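You operate a simulated robot arm through the tools that you are given. There is no shell and no other tool.

You run a simulated robot arm. Do the job below in one go: nothing can be reset, and whatever is moved stays where it is left.

Task
Tape the banner hem between the dashes and roll the tape flat.
Fine: use the orange dispenser and the red roller; put both back. Set down upright: orange dispenser, red roller.

Only the result counts: the job must be done as asked and must still hold three seconds after the hand-in. Knocking over, shifting, dropping, spilling or breaking anything else fails it.

Robot
A 7-joint arm with a two-finger parallel gripper, fixed in place. Base frame: the origin is at the foot of the arm, x ahead of it, y to its left, z up. Lengths are in mm, angles in degrees, forces in N, time in s.
Its first joint turns from -132.0 to 132.0 degrees. Payload 3.91 kg.
Tool frame: the origin (TCP) lies between the finger pads and is the grasp point; the fingertips stand 30 mm ahead of it; z points along the fingers, y is the line along which they close. The gripper opens to 110 mm. The fingers are 20 mm wide and 10 mm thick; the gripper's body (48 by 112 mm) begins 55 mm behind the TCP.
Orientation is that of the tool frame in the base frame, as [roll, pitch, yaw] about the fixed x, y, z axes, in that order (R = Rz(yaw) Ry(pitch) Rx(roll)). With the fingers straight down and closing along the base's y, the tool's x points along the base's -x, its y along +y and its z along -z.

Tools
- The arm moves only by the tool jog_arm. Its argument "series" is a list that holds one entry, the list of rows, each a list of 7 numbers: the closure, from 0 (fully open) to 1 (shut), then the shift along the tool's x, y, z in mm, then the turn, a rotation vector about the tool's x, y, z in degrees. In form: [[[grip, x, y, z, ax, ay, az], ...]]. A call has 1 to 20 rows; each row is the pose to reach, as a shift and turn from the pose commanded when the call began, along the tool's axes at that moment. Rows are played at 5 a second. More than 50 mm and 8.6 degrees between two rows, or a gripper value outside its range, and nothing of the call is played. A pose out of reach is approached as far as the arm can. The call stops where the force on the tool passes 40 N (or 10 N more than at its start, if that is more) or the arm is blocked; 0.2 s more then pass. Each finger travels about 108 mm/s and halts on what it meets, pressing with about 34 N; the grip force reading is that of the motor and also rises with nothing between the fingers. The clock runs only during rows and for 0.2 s after the last one: add rows that repeat a pose to give the fingers time. It gives the time, the measured TCP pose, the force on the tool (base axes), the opening and the grip force at its end, in the units of the frame above (readings bear some noise), with the torque about the TCP (base axes, N m) and any sound that the robot's microphone picked up.
- Cameras (640 x 400 px; columns grow to the right, rows downward): "scene" is fixed at [220, -500.3, 1351.6]; the picture's right is [0.92, -0.38, 0.00], its down [-0.17, -0.40, -0.90] and it looks along [0.35, 0.83, -0.44] (base axes); focal length 317 px, centre (320, 200). "wrist" rides on the gripper at [72, 17, -103] in the tool frame; the picture's right is [-0.23, 0.97, 0.00], its down [-0.76, -0.18, -0.62] and it looks along [-0.61, -0.14, 0.78] (tool axes); focal length 222 px, centre (320, 200). There is no depth. A picture from a camera that has moved, and an enlarged one, comes with that camera's place and axes in the base frame and with its lens.
- grab_frame(camera): a new picture of that camera. The clock stands still meanwhile.
- inspect(camera, box): a new picture of the part [left, top, right, bottom] of that camera's present view, enlarged. The clock stands still meanwhile.
- hand_in(): hands the job in; it is judged then, once.

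Places have to be worked out from the pictures, the camera data and where the tool is seen. Open the gripper and draw the arm clear of the work before you hand the job in, unless the task says otherwise.

The tools are called after "Emit:" as name(argument=value, ...) on one line, values as JSON. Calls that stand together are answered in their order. jog_arm: Moves the arm, as the interface text tells. Its arguments: {"type":"object","properties":{"series":{"type":"array","items":{"type":"array","items":{"type":"array","items":{"type":"number"}}}}},"required":["series"]} The other tools are called the same way: grab_frame (camera) takes a picture; inspect (camera, box) takes an enlarged picture of a part of a camera's view; hand_in () hands the job in.

At the start:

```text
time_s: 0.0
ee_pos: [403.6, 435.3, 1072.2]
tcp_rot: [-179.9, 0.0, -179.9]
contact_force: [-0.6, 0.7, 0.1]
moment: [-0.02, -0.01, -0.02]
gripper_width: 109.8
gripper_force: 0.0
```

scene: 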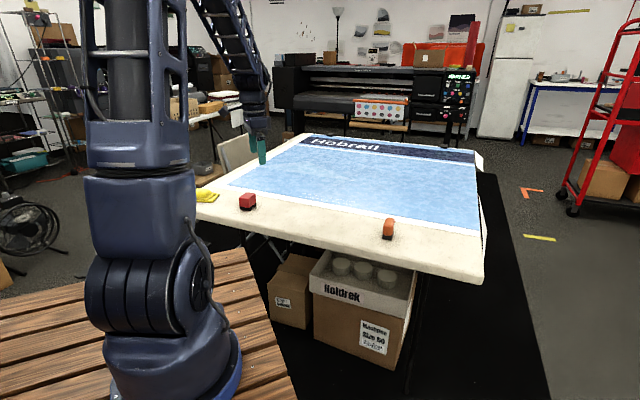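
wrist: 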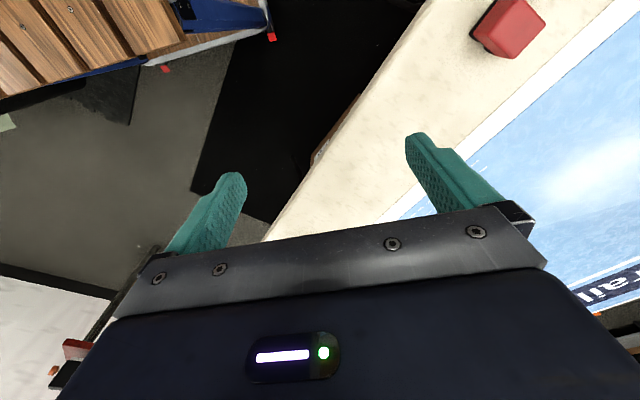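

I start by looking closely at the table area with the red and orange objects and the banner hem.

Emit:
inspect(camera="scene", box=[190, 170, 350, 270])

Emit:
inspect(camera="scene", box=[340, 170, 500, 270])

Emit:
inspect(camera="scene", box=[190, 120, 500, 290])

Emit:
inspect(camera="wrist", box=[400, 0, 640, 150])

```text
4.00 times, centred on (270, 220) of scene
camera zoom: at [220.0, -500.3, 1351.6], right [0.92, -0.38, 0.0], down [-0.17, -0.4, -0.9], along [0.35, 0.83, -0.44], focal length 1267 px, centre (520, 120)
```

zoom: 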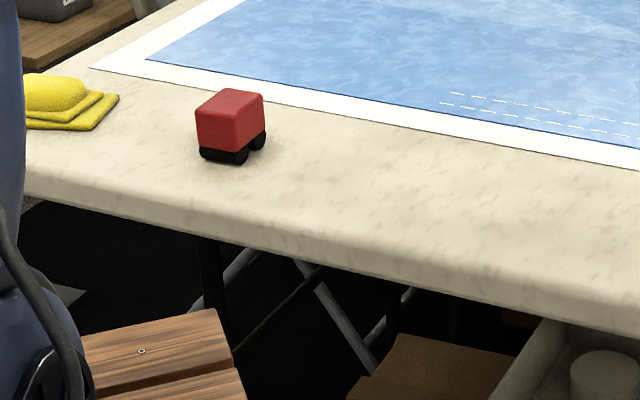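

```text
4.00 times, centred on (420, 220) of scene
camera zoom: at [220.0, -500.3, 1351.6], right [0.92, -0.38, 0.0], down [-0.17, -0.4, -0.9], along [0.35, 0.83, -0.44], focal length 1267 px, centre (-80, 120)
```

zoom: 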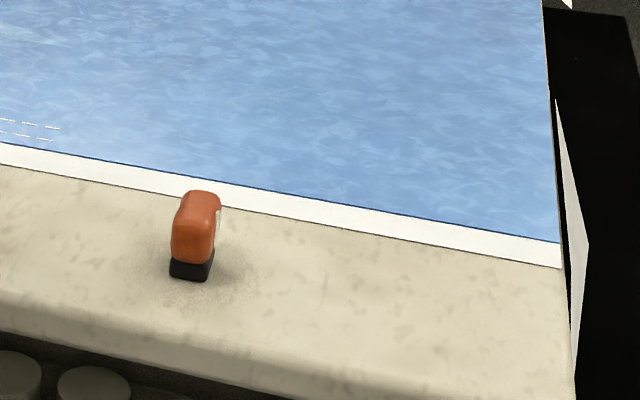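

```text
2.06 times, centred on (345, 205) of scene
camera zoom: at [220.0, -500.3, 1351.6], right [0.92, -0.38, 0.0], down [-0.17, -0.4, -0.9], along [0.35, 0.83, -0.44], focal length 654 px, centre (268, 190)
```

zoom: 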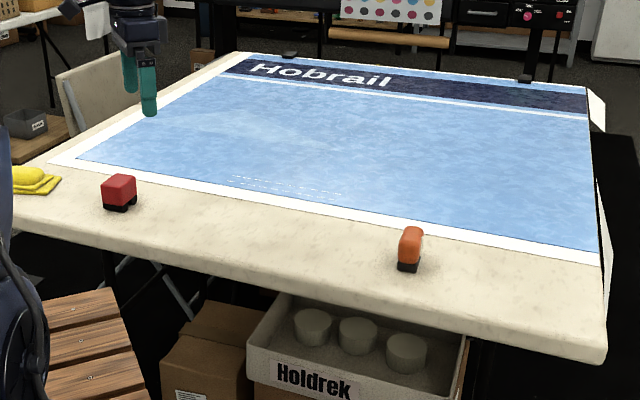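

```text
2.67 times, centred on (520, 75) of wrist
camera zoom: at [331.5, 452.5, 1174.9], right [0.23, 0.97, 0.0], down [0.76, -0.18, 0.62], along [0.61, -0.14, -0.78], focal length 592 px, centre (-213, 533)
```

zoom: 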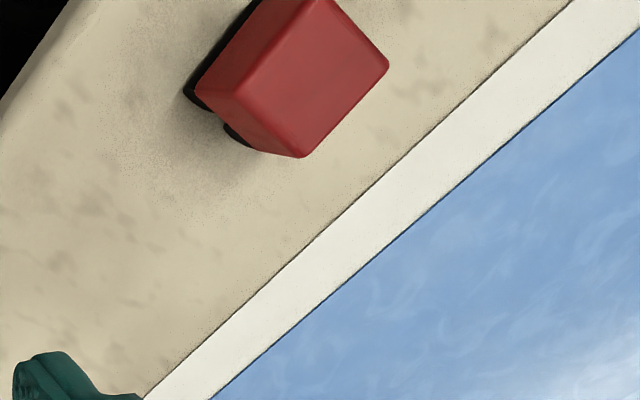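

The dashes seem to run roughly from (640,748) to (830,574) on a table near z≈740. The roller is near (403,723) and the dispenser near (808,288). I turn the hand 45° so the wrist camera faces outward and move it above the table for a closer view.

Emit:
jog_arm(series=[[[0, -20, 12, 9, 0, 0, -5.6], [0, -41, 24, 18, 0, 0, -11.2], [0, -62, 36, 27, 0, 0, -16.9], [0, -83, 48, 36, 0, 0, -22.5], [0, -104, 60, 45, 0, 0, -28.1], [0, -125, 72, 54, 0, 0, -33.7], [0, -146, 84, 63, 0, 0, -39.4], [0, -166, 95, 72, 0, 0, -45], [0, -166, 95, 72, 0, 0, -45]]])

```text
time_s: 2.0
ee_pos: [570.6, 531.7, 1001.8]
tcp_rot: [-180.0, 0.1, -135.0]
contact_force: [0.5, -0.2, -0.5]
moment: [-0.01, 0.01, -0.01]
gripper_width: 110.0
gripper_force: 0.0
```

The hand is now above the table facing outward. I take pictures from here.

Emit:
grab_frame(camera="wrist")

Emit:
grab_frame(camera="scene")

```text
taken
camera wrist: at [507.2, 491.8, 1103.1], right [-0.53, 0.85, 0.0], down [0.66, 0.41, 0.62], along [0.53, 0.33, -0.78], focal length 222 px, centre (320, 200)
```

wrist: 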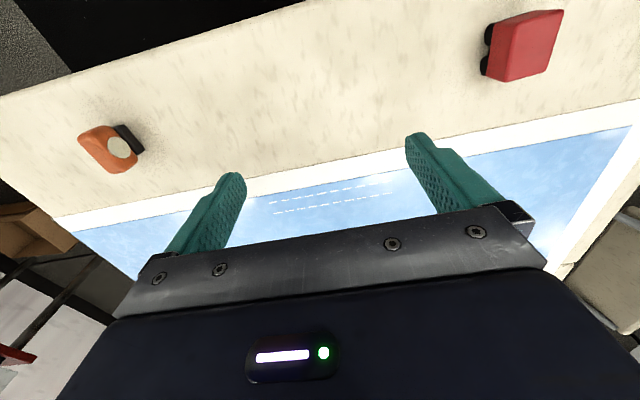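

```text
taken
```

scene: 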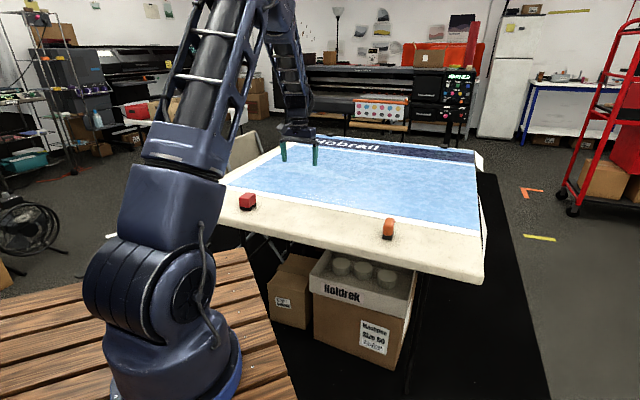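

All three targets are visible to the wrist camera. I enlarge each of them.

Emit:
inspect(camera="wrist", box=[60, 100, 180, 190])

Emit:
inspect(camera="wrist", box=[460, 0, 580, 90])

Emit:
inspect(camera="wrist", box=[240, 150, 420, 230])

Emit:
inspect(camera="scene", box=[370, 205, 410, 245])

Emit:
inspect(camera="scene", box=[225, 180, 275, 220])

Emit:
inspect(camera="scene", box=[290, 180, 370, 220])

```text
4.44 times, centred on (120, 145) of wrist
camera zoom: at [507.2, 491.8, 1103.1], right [-0.53, 0.85, 0.0], down [0.66, 0.41, 0.62], along [0.53, 0.33, -0.78], focal length 987 px, centre (1209, 444)
```

zoom: 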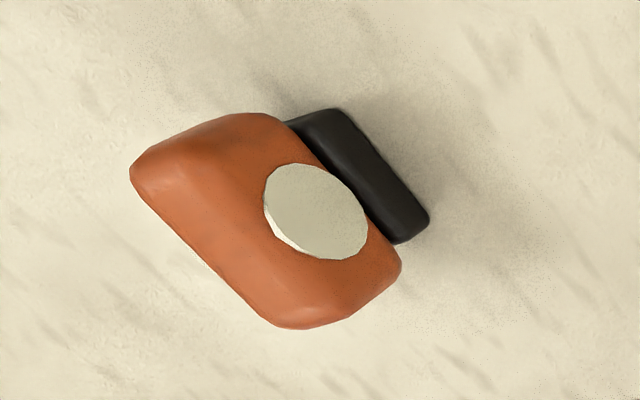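

```text
4.44 times, centred on (520, 45) of wrist
camera zoom: at [507.2, 491.8, 1103.1], right [-0.53, 0.85, 0.0], down [0.66, 0.41, 0.62], along [0.53, 0.33, -0.78], focal length 987 px, centre (-569, 889)
```

zoom: 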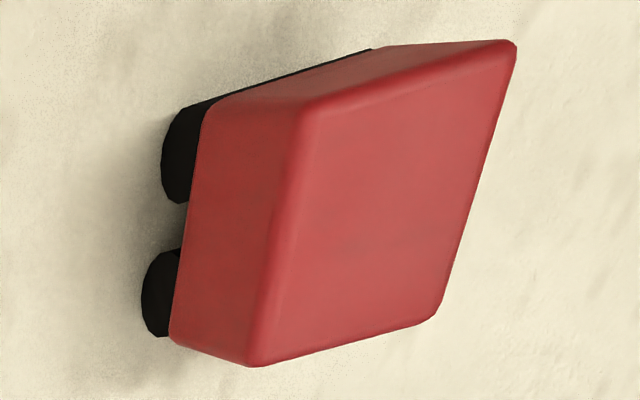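

```text
3.56 times, centred on (330, 190) of wrist
camera zoom: at [507.2, 491.8, 1103.1], right [-0.53, 0.85, 0.0], down [0.66, 0.41, 0.62], along [0.53, 0.33, -0.78], focal length 790 px, centre (284, 236)
```

zoom: 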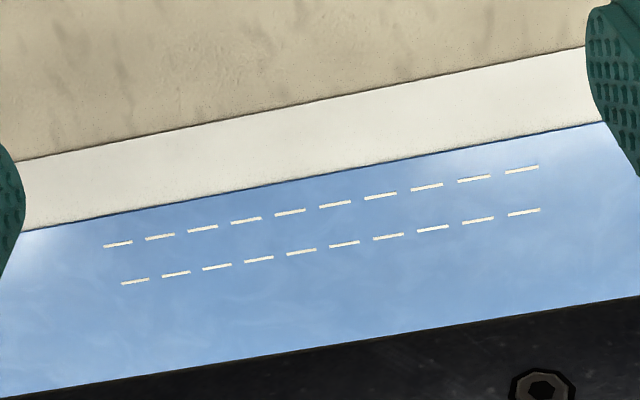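

```text
10.00 times, centred on (390, 225) of scene
camera zoom: at [220.0, -500.3, 1351.6], right [0.92, -0.38, 0.0], down [-0.17, -0.4, -0.9], along [0.35, 0.83, -0.44], focal length 3168 px, centre (-380, -50)
```

zoom: 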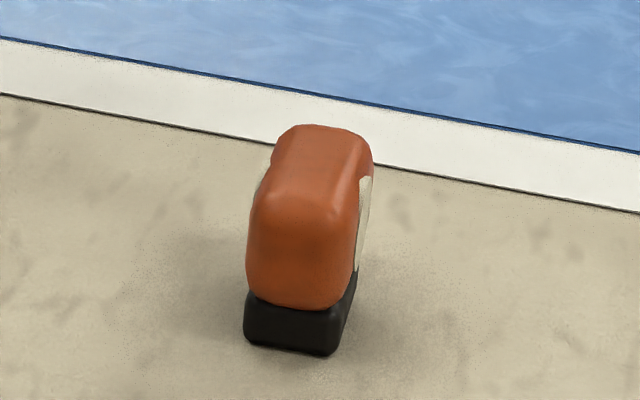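

```text
10.00 times, centred on (250, 200) of scene
camera zoom: at [220.0, -500.3, 1351.6], right [0.92, -0.38, 0.0], down [-0.17, -0.4, -0.9], along [0.35, 0.83, -0.44], focal length 3168 px, centre (1020, 200)
```

zoom: 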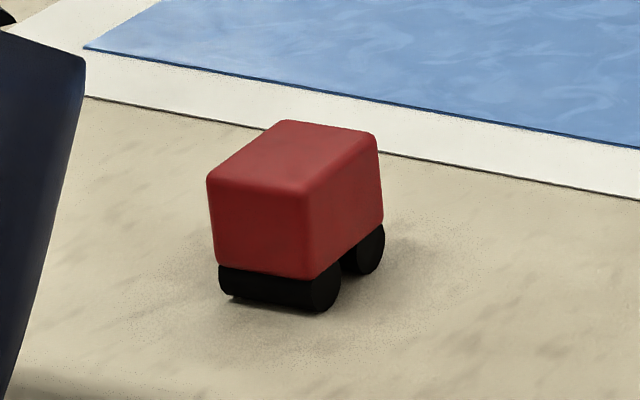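

```text
8.00 times, centred on (330, 200) of scene
camera zoom: at [220.0, -500.3, 1351.6], right [0.92, -0.38, 0.0], down [-0.17, -0.4, -0.9], along [0.35, 0.83, -0.44], focal length 2534 px, centre (240, 200)
```

zoom: 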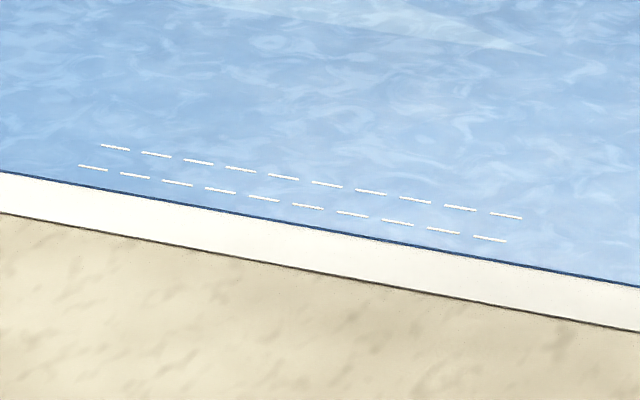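

The lane works out to a centreline from about (826,570) to (647,749), 30 mm wide and 252 mm long, on z≈740. The dispenser's foot is about 30×44 mm near (813,292), and its long axis lies at about 48°. I move close to the dispenser to see its shape.

Emit:
jog_arm(series=[[[0, 7, -41, 10, 0, 0, 0], [0, 14, -82, 25, 0, 0, 0], [0, 21, -123, 45, 0, 0, 0], [0, 28, -164, 65, 0, 0, 0], [0, 35, -205, 85, 0, 0, 0], [0, 42, -246, 105, 0, 0, 0], [0, 49, -287, 120, 0, 0, 0], [0, 54.7, -326.7, 132.8, 0, 0, 0], [0, 54.7, -326.7, 132.8, 0, 0, 0]]])

Emit:
grab_frame(camera="wrist")

```text
time_s: 4.0
ee_pos: [761.9, 261.2, 868.8]
tcp_rot: [180.0, 0.0, -134.9]
contact_force: [0.3, 0.3, 0.5]
moment: [0.0, 0.0, -0.02]
gripper_width: 110.1
gripper_force: 0.0
```

```text
taken
camera wrist: at [699.8, 222.7, 970.3], right [-0.53, 0.85, 0.0], down [0.66, 0.41, 0.62], along [0.53, 0.33, -0.78], focal length 222 px, centre (320, 200)
```

wrist: 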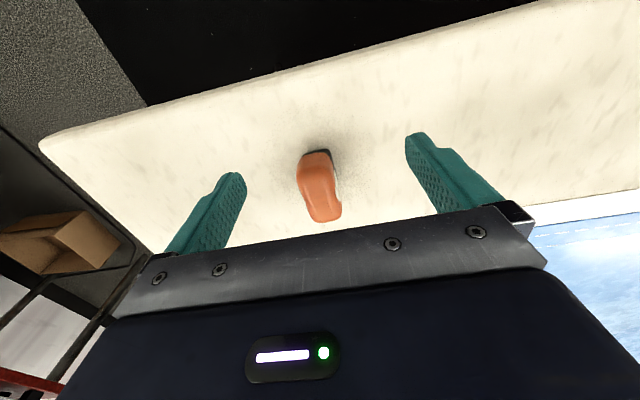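

The dispenser is seen between the fingers. I enlarge it.

Emit:
inspect(camera="wrist", box=[270, 135, 366, 231])

```text
4.17 times, centred on (318, 183) of wrist
camera zoom: at [699.8, 222.7, 970.3], right [-0.53, 0.85, 0.0], down [0.66, 0.41, 0.62], along [0.53, 0.33, -0.78], focal length 926 px, centre (328, 271)
```

zoom: 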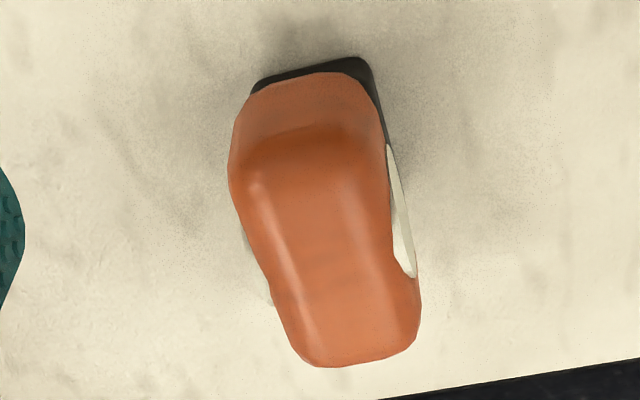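

The body's long axis points outward. To find which end has the tape outlet, I turn the wrist by 90° and look from the side away from the lane.

Emit:
jog_arm(series=[[[0, -4, -7, 0, 0, 0, -8.2], [0, -8, -14, 0, 0, 0, -16.4], [0, -12, -21, 0, 0, 0, -24.6], [0, -16, -28, 0, 0, 0, -32.8], [0, -20, -35, 0, 0, 0, -41], [0, -24, -42, 0, 0, 0, -49.2], [0, -28, -49, 4, 0, 0, -57.4], [0, -32, -56, 8, 0, 0, -65.6], [0, -36, -63, 12, 0, 0, -73.8], [0, -40, -70, 16, 0, 0, -82], [0, -44.2, -75.6, 18.8, 0, 0, -90], [0, -44.2, -75.6, 18.8, 0, 0, -90]]])

Emit:
grab_frame(camera="wrist")

```text
time_s: 6.6
ee_pos: [846.9, 239.2, 850.6]
tcp_rot: [179.9, 0.0, -44.9]
contact_force: [-0.1, -0.2, -0.1]
moment: [-0.03, 0.06, -0.02]
gripper_width: 109.8
gripper_force: 0.0
```

```text
taken
camera wrist: at [886.7, 176.1, 951.9], right [-0.85, -0.53, 0.0], down [-0.41, 0.66, 0.62], along [-0.33, 0.53, -0.78], focal length 222 px, centre (320, 200)
```

wrist: 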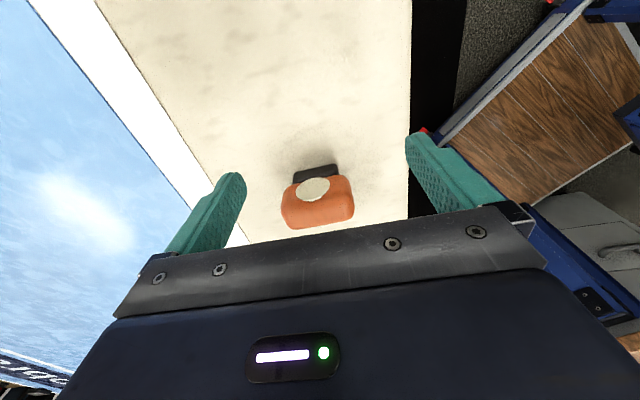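

The wrist turned freely. I enlarge this side view.

Emit:
inspect(camera="wrist", box=[270, 155, 366, 239])

```text
4.76 times, centred on (318, 197) of wrist
camera zoom: at [886.7, 176.1, 951.9], right [-0.85, -0.53, 0.0], down [-0.41, 0.66, 0.62], along [-0.33, 0.53, -0.78], focal length 1058 px, centre (330, 214)
```

zoom: 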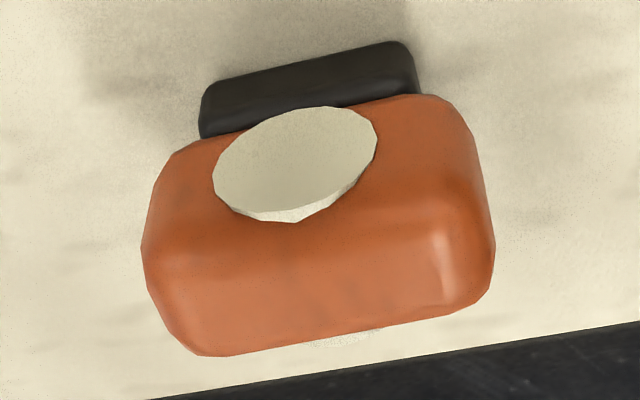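

The dispenser looks symmetric front to back, about 58 mm long, 30 mm wide and 60 mm tall, with flat tape-roll discs on both sides. Its centre is near (814,295) and its long axis is at about 47°. Before picking it up, I test free-air reach above the lane ends in the taping orientation, starting with (826,570).

Emit:
jog_arm(series=[[[0, 0, 0, -30, 0, 0, 0], [0, -31, -27, -30, 0, 0, 0], [0, -62, -54, -30, 0, 0, 0], [0, -93, -81, -30, 0, 0, 0], [0, -124, -109, -30, 0, 0, 0], [0, -155, -136, -30, 0, 0, 0], [0, -186, -164, -30, 0, 0, 0], [0, -217, -192, -10, 0, 0, 0], [0, -248.3, -219.5, 10, 0, 0, 0], [0, -248.3, -219.5, 30, 0, 0, 0], [0, -248.3, -219.5, 50, 0, 0, 0], [0, -248.3, -219.5, 50, 0, 0, 0], [0, -248.3, -219.5, 50, 0, 0, 0]]])

Emit:
grab_frame(camera="wrist")

Emit:
grab_frame(camera="scene")

```text
time_s: 9.4
ee_pos: [826.5, 569.6, 798.1]
tcp_rot: [180.0, 0.1, -45.0]
contact_force: [0.4, 1.0, -0.8]
moment: [-0.03, -0.01, 0.03]
gripper_width: 109.9
gripper_force: 0.0
```

```text
taken
camera wrist: at [866.4, 506.0, 900.8], right [-0.85, -0.53, 0.0], down [-0.41, 0.66, 0.62], along [-0.33, 0.53, -0.78], focal length 222 px, centre (320, 200)
```

wrist: 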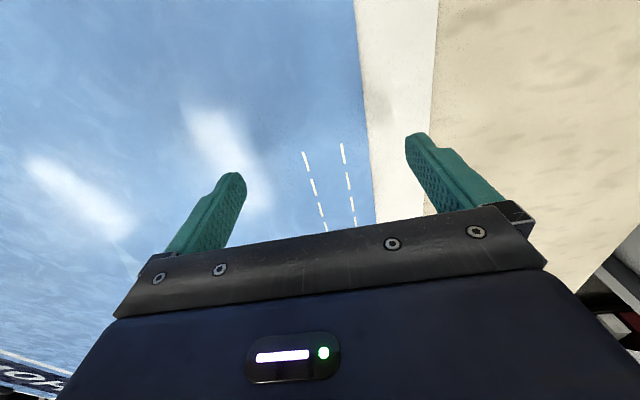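

```text
taken
```

scene: 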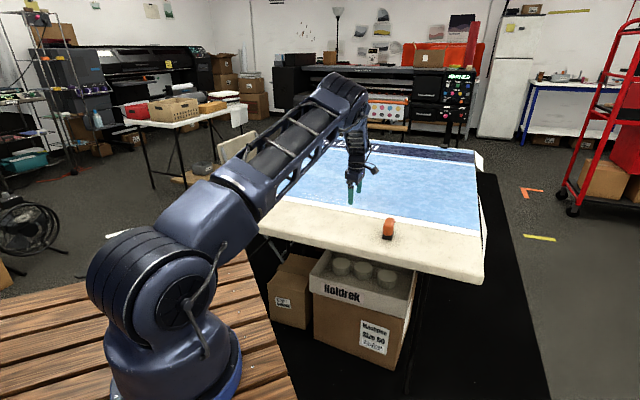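

Reach to the far lane end works. I enlarge this view to refine the position of the dash ends.

Emit:
inspect(camera="wrist", box=[270, 120, 390, 220])

```text
4.00 times, centred on (330, 170) of wrist
camera zoom: at [866.4, 506.0, 900.8], right [-0.85, -0.53, 0.0], down [-0.41, 0.66, 0.62], along [-0.33, 0.53, -0.78], focal length 888 px, centre (280, 320)
```

zoom: 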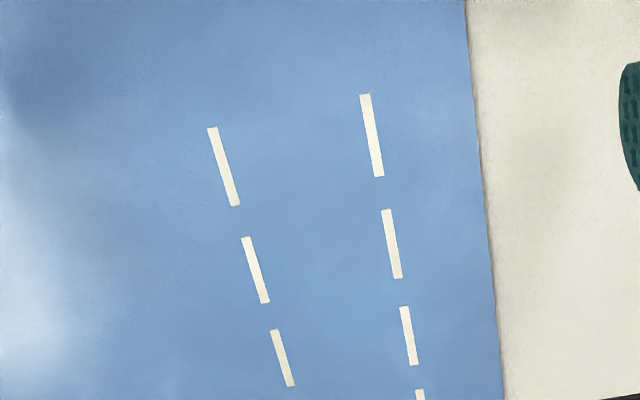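

The refined lane start is about (825.7,570.1), and the lane runs exactly along 135°. Now I go above the dispenser at (814,295) with the fingers closing across its width (yaw −133°).

Emit:
jog_arm(series=[[[0, 5, 5, -40, 0, 0, 4], [0, 20, 22, -82, 0, 0, 12], [0, 40, 43, -82, 0, 0, 20], [0, 60, 65, -82, 0, 0, 28], [0, 80, 87, -82, 0, 0, 36], [0, 100, 109, -82, 0, 0, 44], [0, 120, 131, -82, 0, 0, 52], [0, 140, 153, -82, 0, 0, 60], [0, 158, 173, -82, 0, 0, 68], [0, 174, 190, -82, 0, 0, 76], [0, 185.3, 203, -82, 0, 0, 84], [0, 185.3, 203, -82, 0, 0, 88], [0, 185.3, 203, -82, 0, 0, 88]]])

Emit:
grab_frame(camera="wrist")

```text
time_s: 12.2
ee_pos: [813.8, 294.9, 882.7]
tcp_rot: [-180.0, 0.0, -133.0]
contact_force: [0.5, -0.5, 0.0]
moment: [-0.01, 0.01, -0.01]
gripper_width: 110.1
gripper_force: 0.1
```

```text
taken
camera wrist: at [752.7, 254.3, 983.7], right [-0.56, 0.83, 0.0], down [0.65, 0.44, 0.62], along [0.52, 0.35, -0.78], focal length 222 px, centre (320, 200)
```

wrist: 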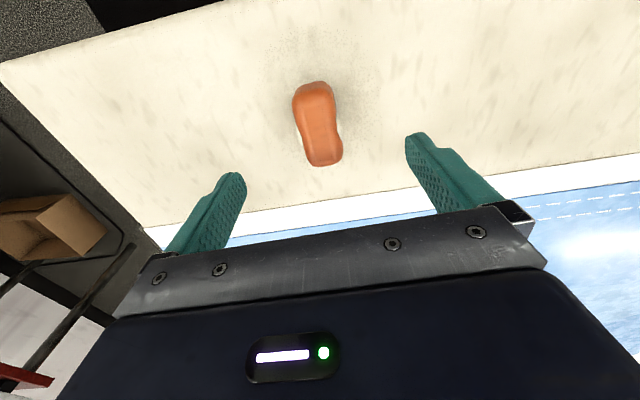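

The dispenser sits under the tool axis. I enlarge it to check alignment before descending.

Emit:
inspect(camera="wrist", box=[270, 70, 370, 180])

```text
3.64 times, centred on (320, 125) of wrist
camera zoom: at [752.7, 254.3, 983.7], right [-0.56, 0.83, 0.0], down [0.65, 0.44, 0.62], along [0.52, 0.35, -0.78], focal length 808 px, centre (320, 473)
```

zoom: 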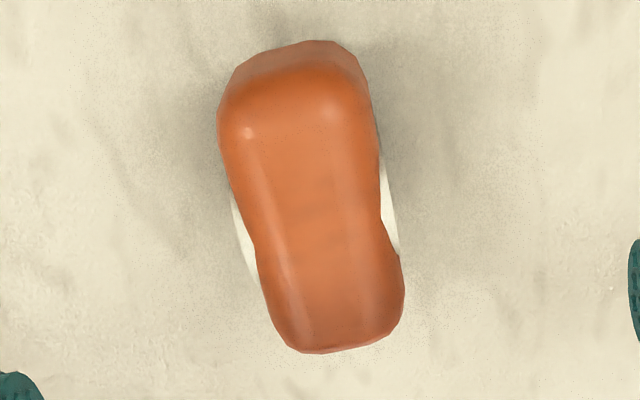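

It's well aligned, with the long axis closer to 46°, so I turn by 1° and descend to disc height (z≈782) with the fingers open.

Emit:
jog_arm(series=[[[0, 0, 0, 30, 0, 0, 1], [0, 0, 0, 60, 0, 0, 1], [0, 0, 0, 85, 0, 0, 1], [0, 0, 0, 100, 0, 0, 1], [0, 0, 0, 100, 0, 0, 1]]])

Emit:
grab_frame(camera="wrist")

Emit:
inspect(camera="scene", box=[360, 195, 420, 245])

```text
time_s: 13.4
ee_pos: [814.4, 294.7, 781.2]
tcp_rot: [-180.0, 0.1, -133.9]
contact_force: [0.3, 0.9, -0.5]
moment: [0.01, -0.01, 0.01]
gripper_width: 109.9
gripper_force: 0.0
```

```text
taken
camera wrist: at [751.9, 255.2, 883.1], right [-0.54, 0.84, 0.0], down [0.66, 0.42, 0.62], along [0.52, 0.34, -0.78], focal length 222 px, centre (320, 200)
```

wrist: 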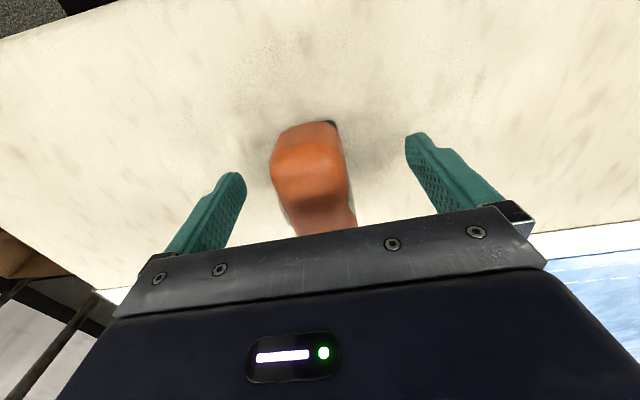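

```text
8.00 times, centred on (390, 220) of scene
camera zoom: at [220.0, -500.3, 1351.6], right [0.92, -0.38, 0.0], down [-0.17, -0.4, -0.9], along [0.35, 0.83, -0.44], focal length 2534 px, centre (-240, 40)
```

zoom: 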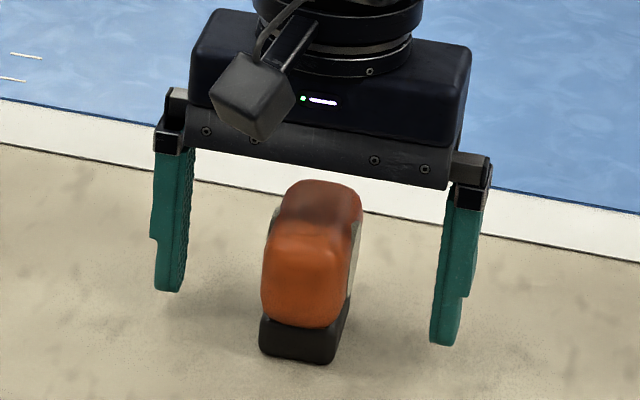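

The dispenser stands centrally between the open fingers. I close the gripper on the discs.

Emit:
jog_arm(series=[[[0.3, 0, 0, 0, 0, 0, 0], [0.55, 0, 0, 0, 0, 0, 0], [0.65, 0, 0, 0, 0, 0, 0], [0.75, 0, 0, 0, 0, 0, 0], [1, 0, 0, 0, 0, 0, 0], [1, 0, 0, 0, 0, 0, 0], [1, 0, 0, 0, 0, 0, 0]]])

Emit:
grab_frame(camera="wrist")

Emit:
inspect(camera="scene", box=[360, 195, 420, 245])

```text
time_s: 15.0
ee_pos: [813.0, 295.9, 781.6]
tcp_rot: [-180.0, 0.0, -133.8]
contact_force: [0.0, 0.4, -0.9]
moment: [0.01, 0.01, 0.01]
gripper_width: 35.7
gripper_force: 33.6
```

```text
taken
camera wrist: at [751.9, 255.2, 883.3], right [-0.54, 0.84, 0.0], down [0.66, 0.42, 0.62], along [0.52, 0.34, -0.78], focal length 222 px, centre (320, 200)
```

wrist: 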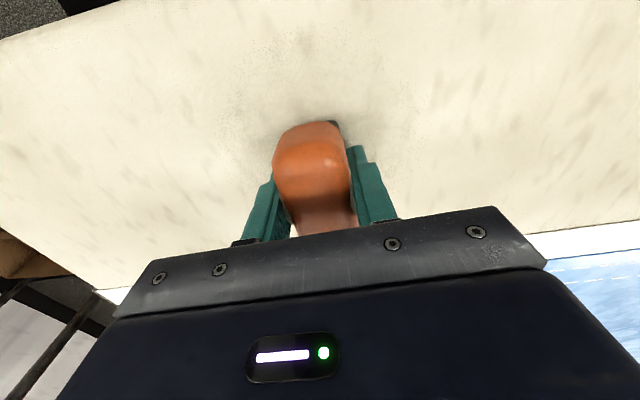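

```text
8.00 times, centred on (390, 220) of scene
camera zoom: at [220.0, -500.3, 1351.6], right [0.92, -0.38, 0.0], down [-0.17, -0.4, -0.9], along [0.35, 0.83, -0.44], focal length 2534 px, centre (-240, 40)
```

zoom: 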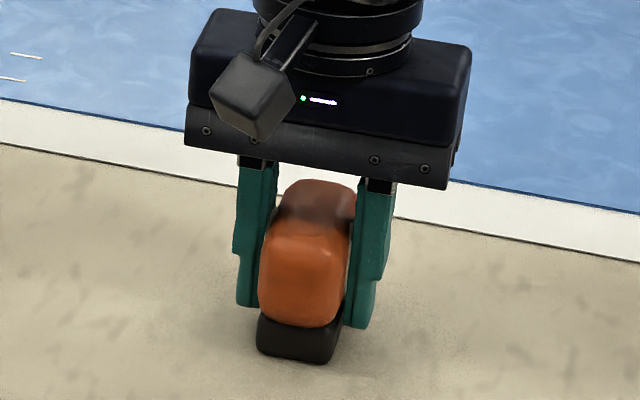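

The grip holds at 35.7 mm with 34 N. I lift straight up by 80 mm and check.

Emit:
jog_arm(series=[[[1, 0, 0, -10, 0, 0, 0], [1, 0, 0, -30, 0, 0, 0], [1, 0, 0, -55, 0, 0, 0], [1, 0, 0, -80, 0, 0, 0], [1, 0, 0, -80, 0, 0, 0], [1, 0, 0, -80, 0, 0, 0]]])

Emit:
inspect(camera="scene", box=[350, 165, 430, 245])

Emit:
inspect(camera="wrist", box=[230, 100, 410, 240])

```text
time_s: 16.4
ee_pos: [814.2, 293.7, 861.9]
tcp_rot: [-180.0, 0.0, -133.8]
contact_force: [-0.1, 0.1, -1.3]
moment: [0.03, -0.01, 0.02]
gripper_width: 35.5
gripper_force: 33.5
```

```text
5.00 times, centred on (390, 205) of scene
camera zoom: at [220.0, -500.3, 1351.6], right [0.92, -0.38, 0.0], down [-0.17, -0.4, -0.9], along [0.35, 0.83, -0.44], focal length 1584 px, centre (-30, 175)
```

zoom: 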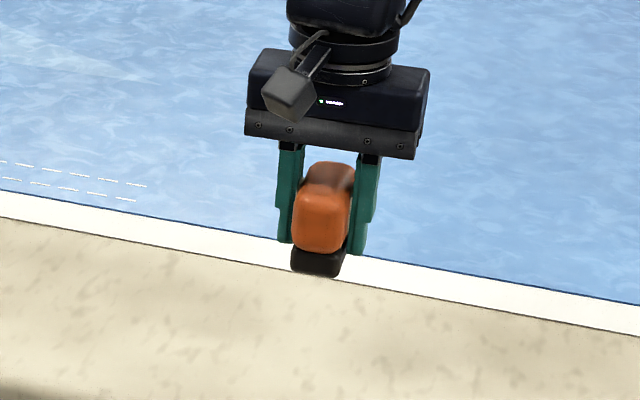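

```text
2.86 times, centred on (320, 170) of wrist
camera zoom: at [751.8, 254.8, 963.4], right [-0.54, 0.84, 0.0], down [0.66, 0.42, 0.62], along [0.52, 0.34, -0.78], focal length 635 px, centre (320, 286)
```

zoom: 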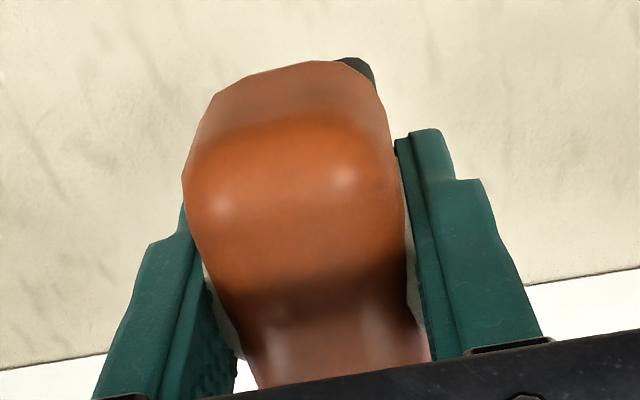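

The dispenser is held, and its weight reads about 1.3 N. I carry it high over to the lane start near (828,567), turning the hand to yaw −45° so its length lies along the lane.

Emit:
jog_arm(series=[[[1, -17, 15, 0, 0, 0, -7.4], [1, -34, 30, 0, 0, 0, -14.8], [1, -52, 45, 0, 0, 0, -22.2], [1, -69, 60, 0, 0, 0, -29.6], [1, -86, 74, 0, 0, 0, -37], [1, -103, 89, 0, 0, 0, -44.4], [1, -121, 104, 0, 0, 0, -51.9], [1, -138, 119, 0, 0, 0, -59.3], [1, -155, 134, 0, 0, 0, -66.7], [1, -172, 149, 0, 0, 0, -74.1], [1, -189, 164, 0, 0, 0, -81.5], [1, -206.7, 178.5, 0, 0, 0, -88.9], [1, -206.7, 178.5, 0, 0, 0, -88.9], [1, -206.7, 178.5, 0, 0, 0, -88.9]]])

Emit:
grab_frame(camera="wrist")

Emit:
inspect(camera="scene", box=[290, 140, 410, 220])

```text
time_s: 19.4
ee_pos: [828.2, 567.2, 861.5]
tcp_rot: [-180.0, 0.0, -44.9]
contact_force: [0.8, 0.1, -0.4]
moment: [-0.01, 0.0, -0.02]
gripper_width: 35.7
gripper_force: 34.2
```

```text
taken
camera wrist: at [868.8, 504.8, 964.0], right [-0.85, -0.53, 0.0], down [-0.41, 0.66, 0.62], along [-0.33, 0.53, -0.78], focal length 222 px, centre (320, 200)
```

wrist: 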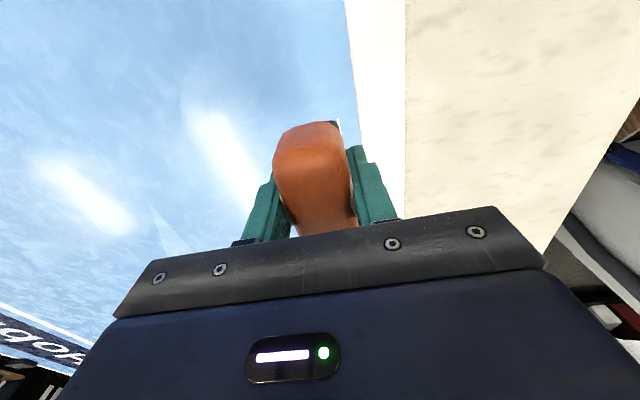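

```text
5.00 times, centred on (350, 180) of scene
camera zoom: at [220.0, -500.3, 1351.6], right [0.92, -0.38, 0.0], down [-0.17, -0.4, -0.9], along [0.35, 0.83, -0.44], focal length 1584 px, centre (170, 300)
```

zoom: 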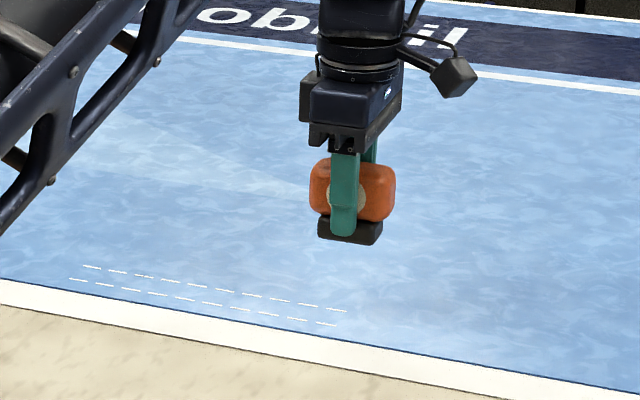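

I enlarge the held dispenser in the scene view to check its tilt and its ends.

Emit:
inspect(camera="scene", box=[345, 165, 375, 192])

Emit:
inspect(camera="wrist", box=[220, 100, 420, 240])

```text
14.81 times, centred on (360, 178) of scene
camera zoom: at [220.0, -500.3, 1351.6], right [0.92, -0.38, 0.0], down [-0.17, -0.4, -0.9], along [0.35, 0.83, -0.44], focal length 4692 px, centre (-273, 518)
```

zoom: 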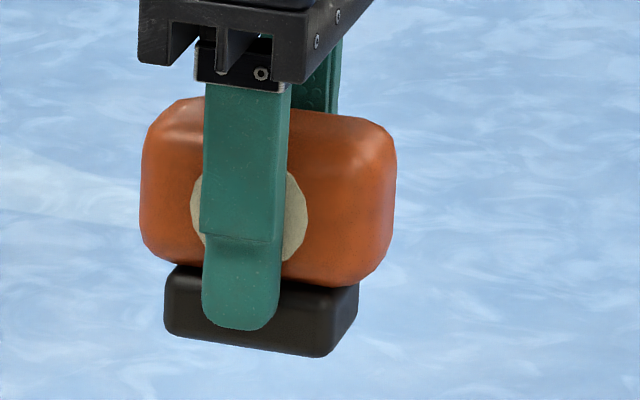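

```text
2.86 times, centred on (320, 170) of wrist
camera zoom: at [868.8, 504.8, 964.0], right [-0.85, -0.53, 0.0], down [-0.41, 0.66, 0.62], along [-0.33, 0.53, -0.78], focal length 635 px, centre (320, 286)
```

zoom: 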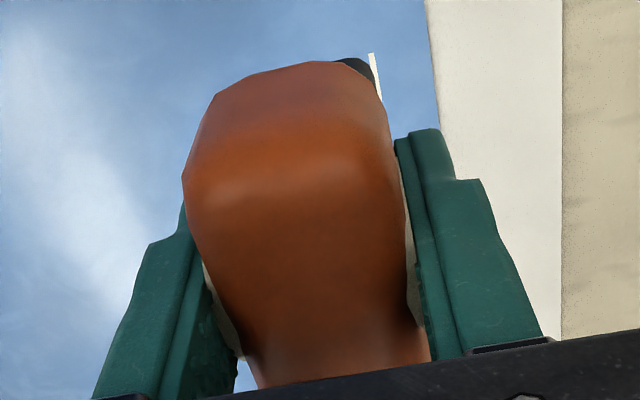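

The dispenser hangs upright and lines up with the lane. I lower it to just above the banner, then touch down in small steps.

Emit:
jog_arm(series=[[[1, 0, 0, 25, 0, 0, 0], [1, 0, 0, 50, 0, 0, 0], [1, 0, 0, 68, 0, 0, 0], [1, 0, 0, 76, 0, 0, 0], [1, 0, 0, 76, 0, 0, 0]]])

Emit:
inspect(camera="scene", box=[320, 170, 380, 215])

Emit:
inspect(camera="wrist", box=[220, 60, 420, 240])

```text
time_s: 20.6
ee_pos: [829.2, 567.5, 785.4]
tcp_rot: [180.0, -0.1, -45.1]
contact_force: [0.0, -0.5, -2.1]
moment: [0.02, 0.02, 0.0]
gripper_width: 35.7
gripper_force: 34.1
```

```text
8.89 times, centred on (350, 192) of scene
camera zoom: at [220.0, -500.3, 1351.6], right [0.92, -0.38, 0.0], down [-0.17, -0.4, -0.9], along [0.35, 0.83, -0.44], focal length 2816 px, centre (53, 267)
```

zoom: 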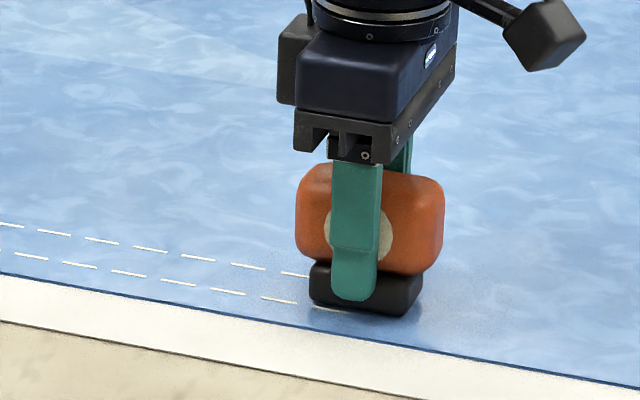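

```text
2.22 times, centred on (320, 150) of wrist
camera zoom: at [868.9, 504.9, 887.8], right [-0.85, -0.53, 0.0], down [-0.41, 0.66, 0.62], along [-0.33, 0.53, -0.78], focal length 494 px, centre (320, 311)
```

zoom: 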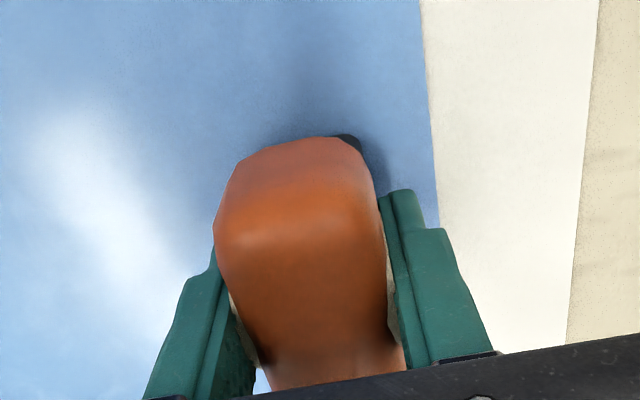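

The foot hovers about 4 mm above the banner, between the two dash rows at their right end. I lower it by 4 mm and read the force.

Emit:
jog_arm(series=[[[1, 0, 0, 1, 0, 0, 0], [1, 0, 0, 2, 0, 0, 0], [1, 0, 0, 3, 0, 0, 0], [1, 0, 0, 4, 0, 0, 0], [1, 0, 0, 4, 0, 0, 0]]])

```text
time_s: 21.8
ee_pos: [828.9, 567.6, 784.2]
tcp_rot: [-179.7, 0.1, -45.1]
contact_force: [1.9, -3.4, 28.1]
moment: [-0.16, 0.18, 0.0]
gripper_width: 35.8
gripper_force: 34.2
```

The foot touches the banner with 28 N, which is more than I want for dragging. I back off by 1.5 mm.

Emit:
jog_arm(series=[[[1, 0, 0, -1.5, 0, 0, 0], [1, 0, 0, -1.5, 0, 0, 0]]])

Emit:
inspect(camera="scene", box=[320, 170, 380, 215])

```text
time_s: 22.4
ee_pos: [828.9, 567.5, 783.4]
tcp_rot: [-179.9, 0.0, -45.2]
contact_force: [7.6, 3.1, 24.3]
moment: [0.1, -0.08, 0.01]
gripper_width: 35.6
gripper_force: 33.7
```

```text
8.89 times, centred on (350, 192) of scene
camera zoom: at [220.0, -500.3, 1351.6], right [0.92, -0.38, 0.0], down [-0.17, -0.4, -0.9], along [0.35, 0.83, -0.44], focal length 2816 px, centre (53, 267)
```

zoom: 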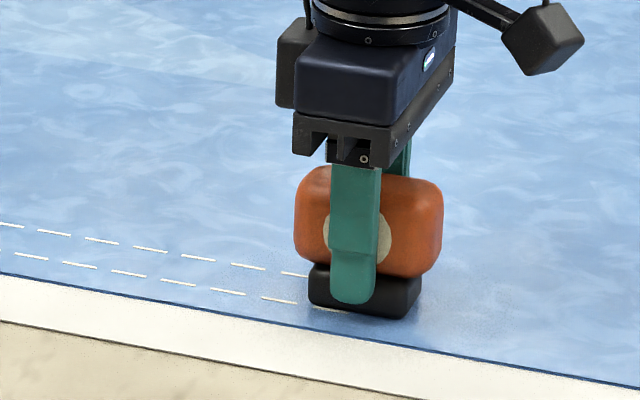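

The force is still 24 N, so I raise another 1 mm.

Emit:
jog_arm(series=[[[1, 0, 0, -1, 0, 0, 0], [1, 0, 0, -1, 0, 0, 0], [1, 0, 0, -1, 0, 0, 0]]])

```text
time_s: 23.2
ee_pos: [827.1, 567.1, 783.8]
tcp_rot: [-180.0, 0.0, -45.0]
contact_force: [3.5, 3.0, 17.1]
moment: [0.07, 0.01, -0.04]
gripper_width: 35.6
gripper_force: 34.6
```

Now it presses with a moderate 17 N. I drag 20 mm along the lane (tool −x) as a first stretch and look for tape.

Emit:
jog_arm(series=[[[1, -5, 0, -0.3, 0, 0, 0], [1, -10, 0, -0.3, 0, 0, 0], [1, -15, 0, -0.3, 0, 0, 0], [1, -20, 0, -0.3, 0, 0, 0]]])

Emit:
inspect(camera="scene", box=[320, 170, 380, 215])

Emit:
inspect(camera="wrist", box=[220, 60, 420, 240])

```text
time_s: 24.2
ee_pos: [814.2, 581.3, 783.8]
tcp_rot: [179.9, 0.0, -45.0]
contact_force: [0.9, -2.0, 8.4]
moment: [-0.05, 0.0, 0.01]
gripper_width: 35.7
gripper_force: 34.3
```

```text
8.89 times, centred on (350, 192) of scene
camera zoom: at [220.0, -500.3, 1351.6], right [0.92, -0.38, 0.0], down [-0.17, -0.4, -0.9], along [0.35, 0.83, -0.44], focal length 2816 px, centre (53, 267)
```

zoom: 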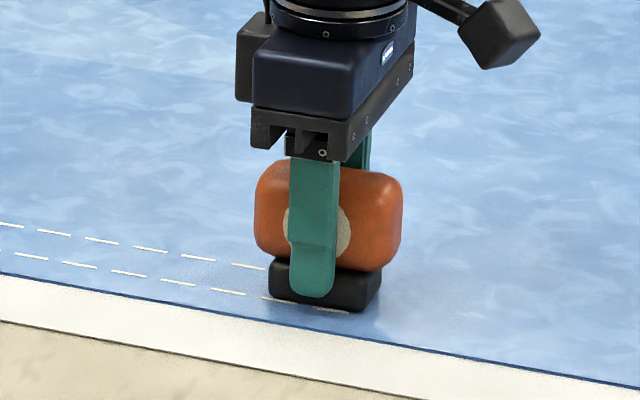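

```text
2.22 times, centred on (320, 150) of wrist
camera zoom: at [854.2, 519.0, 886.1], right [-0.85, -0.53, 0.0], down [-0.41, 0.66, 0.62], along [-0.33, 0.53, -0.78], focal length 494 px, centre (320, 311)
```

zoom: 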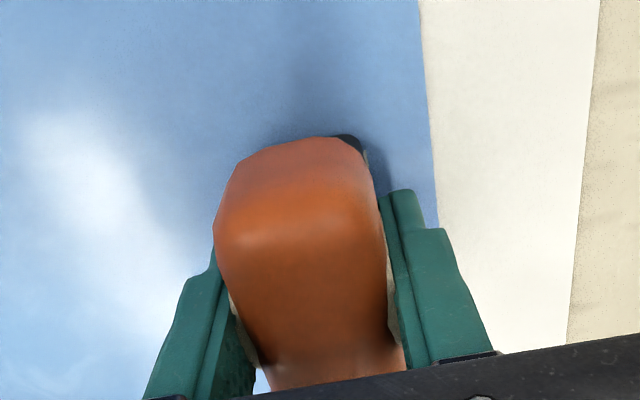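

It slides smoothly with 8 N, and any tape would still be under the foot. I drag 30 mm further with slightly more pressure and look again.

Emit:
jog_arm(series=[[[1, -5, 0, 0.3, 0, 0, 0], [1, -10, 0, 0.3, 0, 0, 0], [1, -15, 0, 0.3, 0, 0, 0], [1, -20, 0, 0.3, 0, 0, 0], [1, -25, 0, 0.3, 0, 0, 0], [1, -30, 0, 0.3, 0, 0, 0]]])

Emit:
inspect(camera="scene", box=[310, 170, 370, 215])

Emit:
inspect(camera="wrist", box=[220, 60, 420, 240])

```text
time_s: 25.6
ee_pos: [792.2, 603.0, 784.1]
tcp_rot: [-180.0, 0.0, -45.1]
contact_force: [1.6, -1.6, 6.6]
moment: [-0.03, -0.04, 0.03]
gripper_width: 35.8
gripper_force: 34.7
```

```text
8.89 times, centred on (340, 192) of scene
camera zoom: at [220.0, -500.3, 1351.6], right [0.92, -0.38, 0.0], down [-0.17, -0.4, -0.9], along [0.35, 0.83, -0.44], focal length 2816 px, centre (142, 267)
```

zoom: 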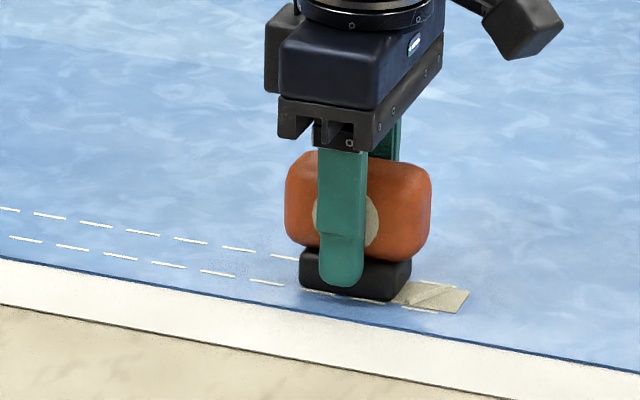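

```text
2.22 times, centred on (320, 150) of wrist
camera zoom: at [832.8, 540.0, 886.1], right [-0.85, -0.53, 0.0], down [-0.41, 0.66, 0.62], along [-0.33, 0.53, -0.78], focal length 494 px, centre (320, 311)
```

zoom: 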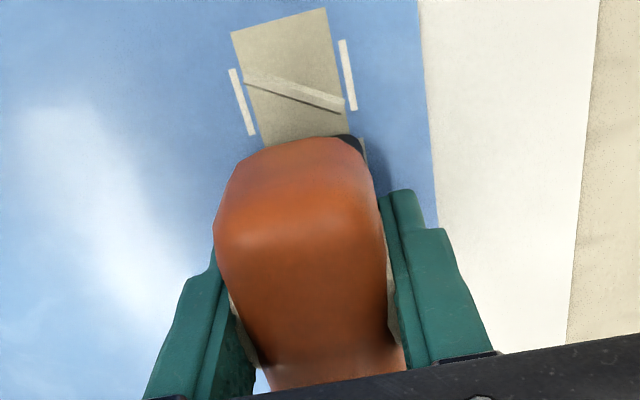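

Tape is being laid neatly between the dash rows, starting about 9 mm before the first dash. I keep dragging with slightly more pressure for another 108 mm.

Emit:
jog_arm(series=[[[1, -6, 0, 0.5, 0, 0, 0], [1, -12, 0, 0.5, 0, 0, 0], [1, -18, 0, 0.5, 0, 0, 0], [1, -24, 0, 0.5, 0, 0, 0], [1, -30, -0.1, 0.5, 0, 0, 0], [1, -36, -0.1, 0.5, 0, 0, 0], [1, -42, -0.1, 0.5, 0, 0, 0], [1, -48, -0.1, 0.5, 0, 0, 0], [1, -54, -0.2, 0.5, 0, 0, 0], [1, -60, -0.2, 0.5, 0, 0, 0], [1, -66, -0.2, 0.5, 0, 0, 0], [1, -72, -0.2, 0.5, 0, 0, 0], [1, -78, -0.3, 0.5, 0, 0, 0], [1, -84, -0.3, 0.5, 0, 0, 0], [1, -90, -0.3, 0.5, 0, 0, 0], [1, -96, -0.4, 0.5, 0, 0, 0], [1, -102, -0.4, 0.5, 0, 0, 0], [1, -108, -0.4, 0.5, 0, 0, 0]]])

Emit:
inspect(camera="scene", box=[290, 160, 370, 220])

Emit:
inspect(camera="wrist", box=[220, 0, 420, 240])

```text
time_s: 29.4
ee_pos: [717.4, 679.6, 783.4]
tcp_rot: [-180.0, 0.0, -45.0]
contact_force: [2.8, -3.0, 13.8]
moment: [-0.04, 0.0, 0.02]
gripper_width: 35.5
gripper_force: 33.8
```

```text
6.67 times, centred on (330, 190) of scene
camera zoom: at [220.0, -500.3, 1351.6], right [0.92, -0.38, 0.0], down [-0.17, -0.4, -0.9], along [0.35, 0.83, -0.44], focal length 2112 px, centre (253, 267)
```

zoom: 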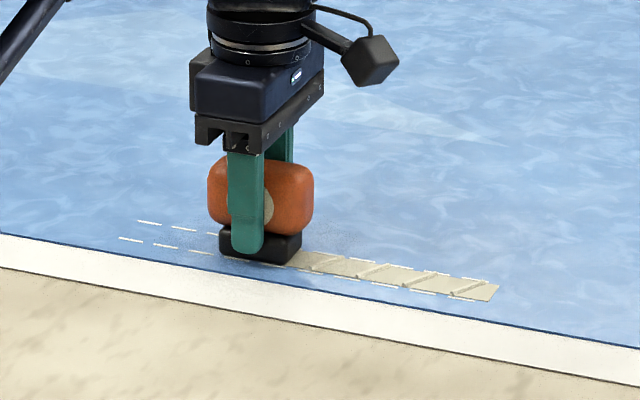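

```text
1.67 times, centred on (320, 120) of wrist
camera zoom: at [756.9, 616.5, 886.0], right [-0.85, -0.53, 0.0], down [-0.41, 0.66, 0.62], along [-0.33, 0.53, -0.78], focal length 370 px, centre (320, 333)
```

zoom: 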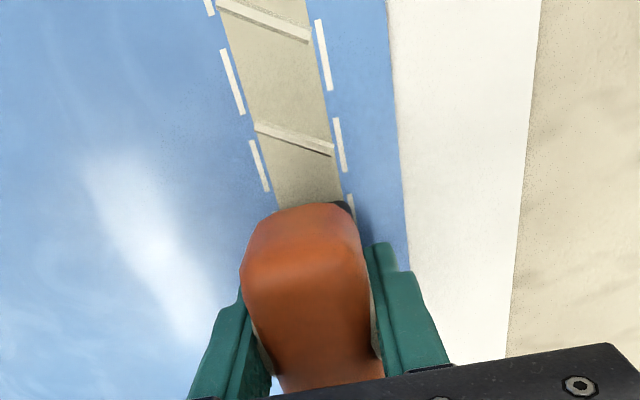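

The tape is centred in the lane at 14 N. I finish the run to about 6 mm beyond the last dash, another 104 mm.

Emit:
jog_arm(series=[[[1, -6, 0, 0, 0, 0, 0], [1, -12, 0, 0, 0, 0, 0], [1, -18, 0, 0, 0, 0, 0], [1, -24, -0.1, 0, 0, 0, 0], [1, -30, -0.1, 0, 0, 0, 0], [1, -36, -0.1, 0, 0, 0, 0], [1, -42, -0.1, 0, 0, 0, 0], [1, -48, -0.2, 0, 0, 0, 0], [1, -54, -0.2, 0, 0, 0, 0], [1, -60, -0.2, 0, 0, 0, 0], [1, -66, -0.2, 0, 0, 0, 0], [1, -72, -0.3, 0, 0, 0, 0], [1, -78, -0.3, 0, 0, 0, 0], [1, -84, -0.3, 0, 0, 0, 0], [1, -90, -0.3, 0, 0, 0, 0], [1, -96, -0.4, 0, 0, 0, 0], [1, -101, -0.4, 0, 0, 0, 0], [1, -104.5, -0.4, 0, 0, 0, 0], [1, -104.5, -0.4, 0, 0, 0, 0]]])

Emit:
inspect(camera="scene", box=[270, 150, 370, 225])

Emit:
inspect(camera="wrist", box=[220, 0, 420, 240])

```text
time_s: 33.4
ee_pos: [643.2, 753.4, 783.9]
tcp_rot: [-180.0, 0.0, -45.2]
contact_force: [3.0, -3.2, 14.4]
moment: [-0.04, 0.04, -0.02]
gripper_width: 35.5
gripper_force: 34.0
```

```text
5.33 times, centred on (320, 188) of scene
camera zoom: at [220.0, -500.3, 1351.6], right [0.92, -0.38, 0.0], down [-0.17, -0.4, -0.9], along [0.35, 0.83, -0.44], focal length 1689 px, centre (320, 267)
```

zoom: 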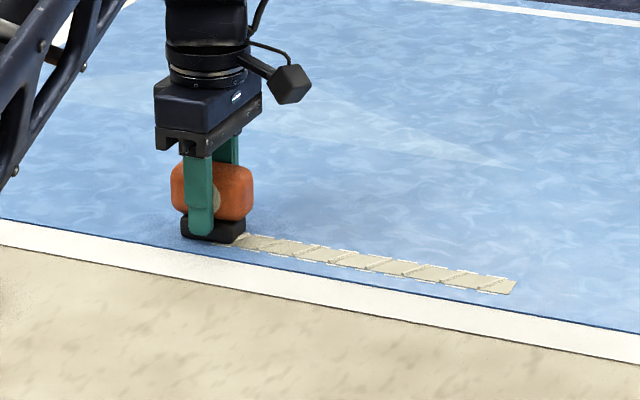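

```text
1.67 times, centred on (320, 120) of wrist
camera zoom: at [683.4, 691.0, 885.9], right [-0.85, -0.53, 0.0], down [-0.41, 0.66, 0.62], along [-0.33, 0.53, -0.78], focal length 370 px, centre (320, 333)
```

zoom: 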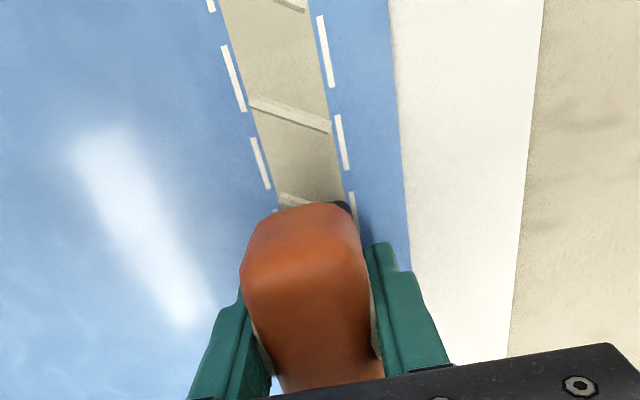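

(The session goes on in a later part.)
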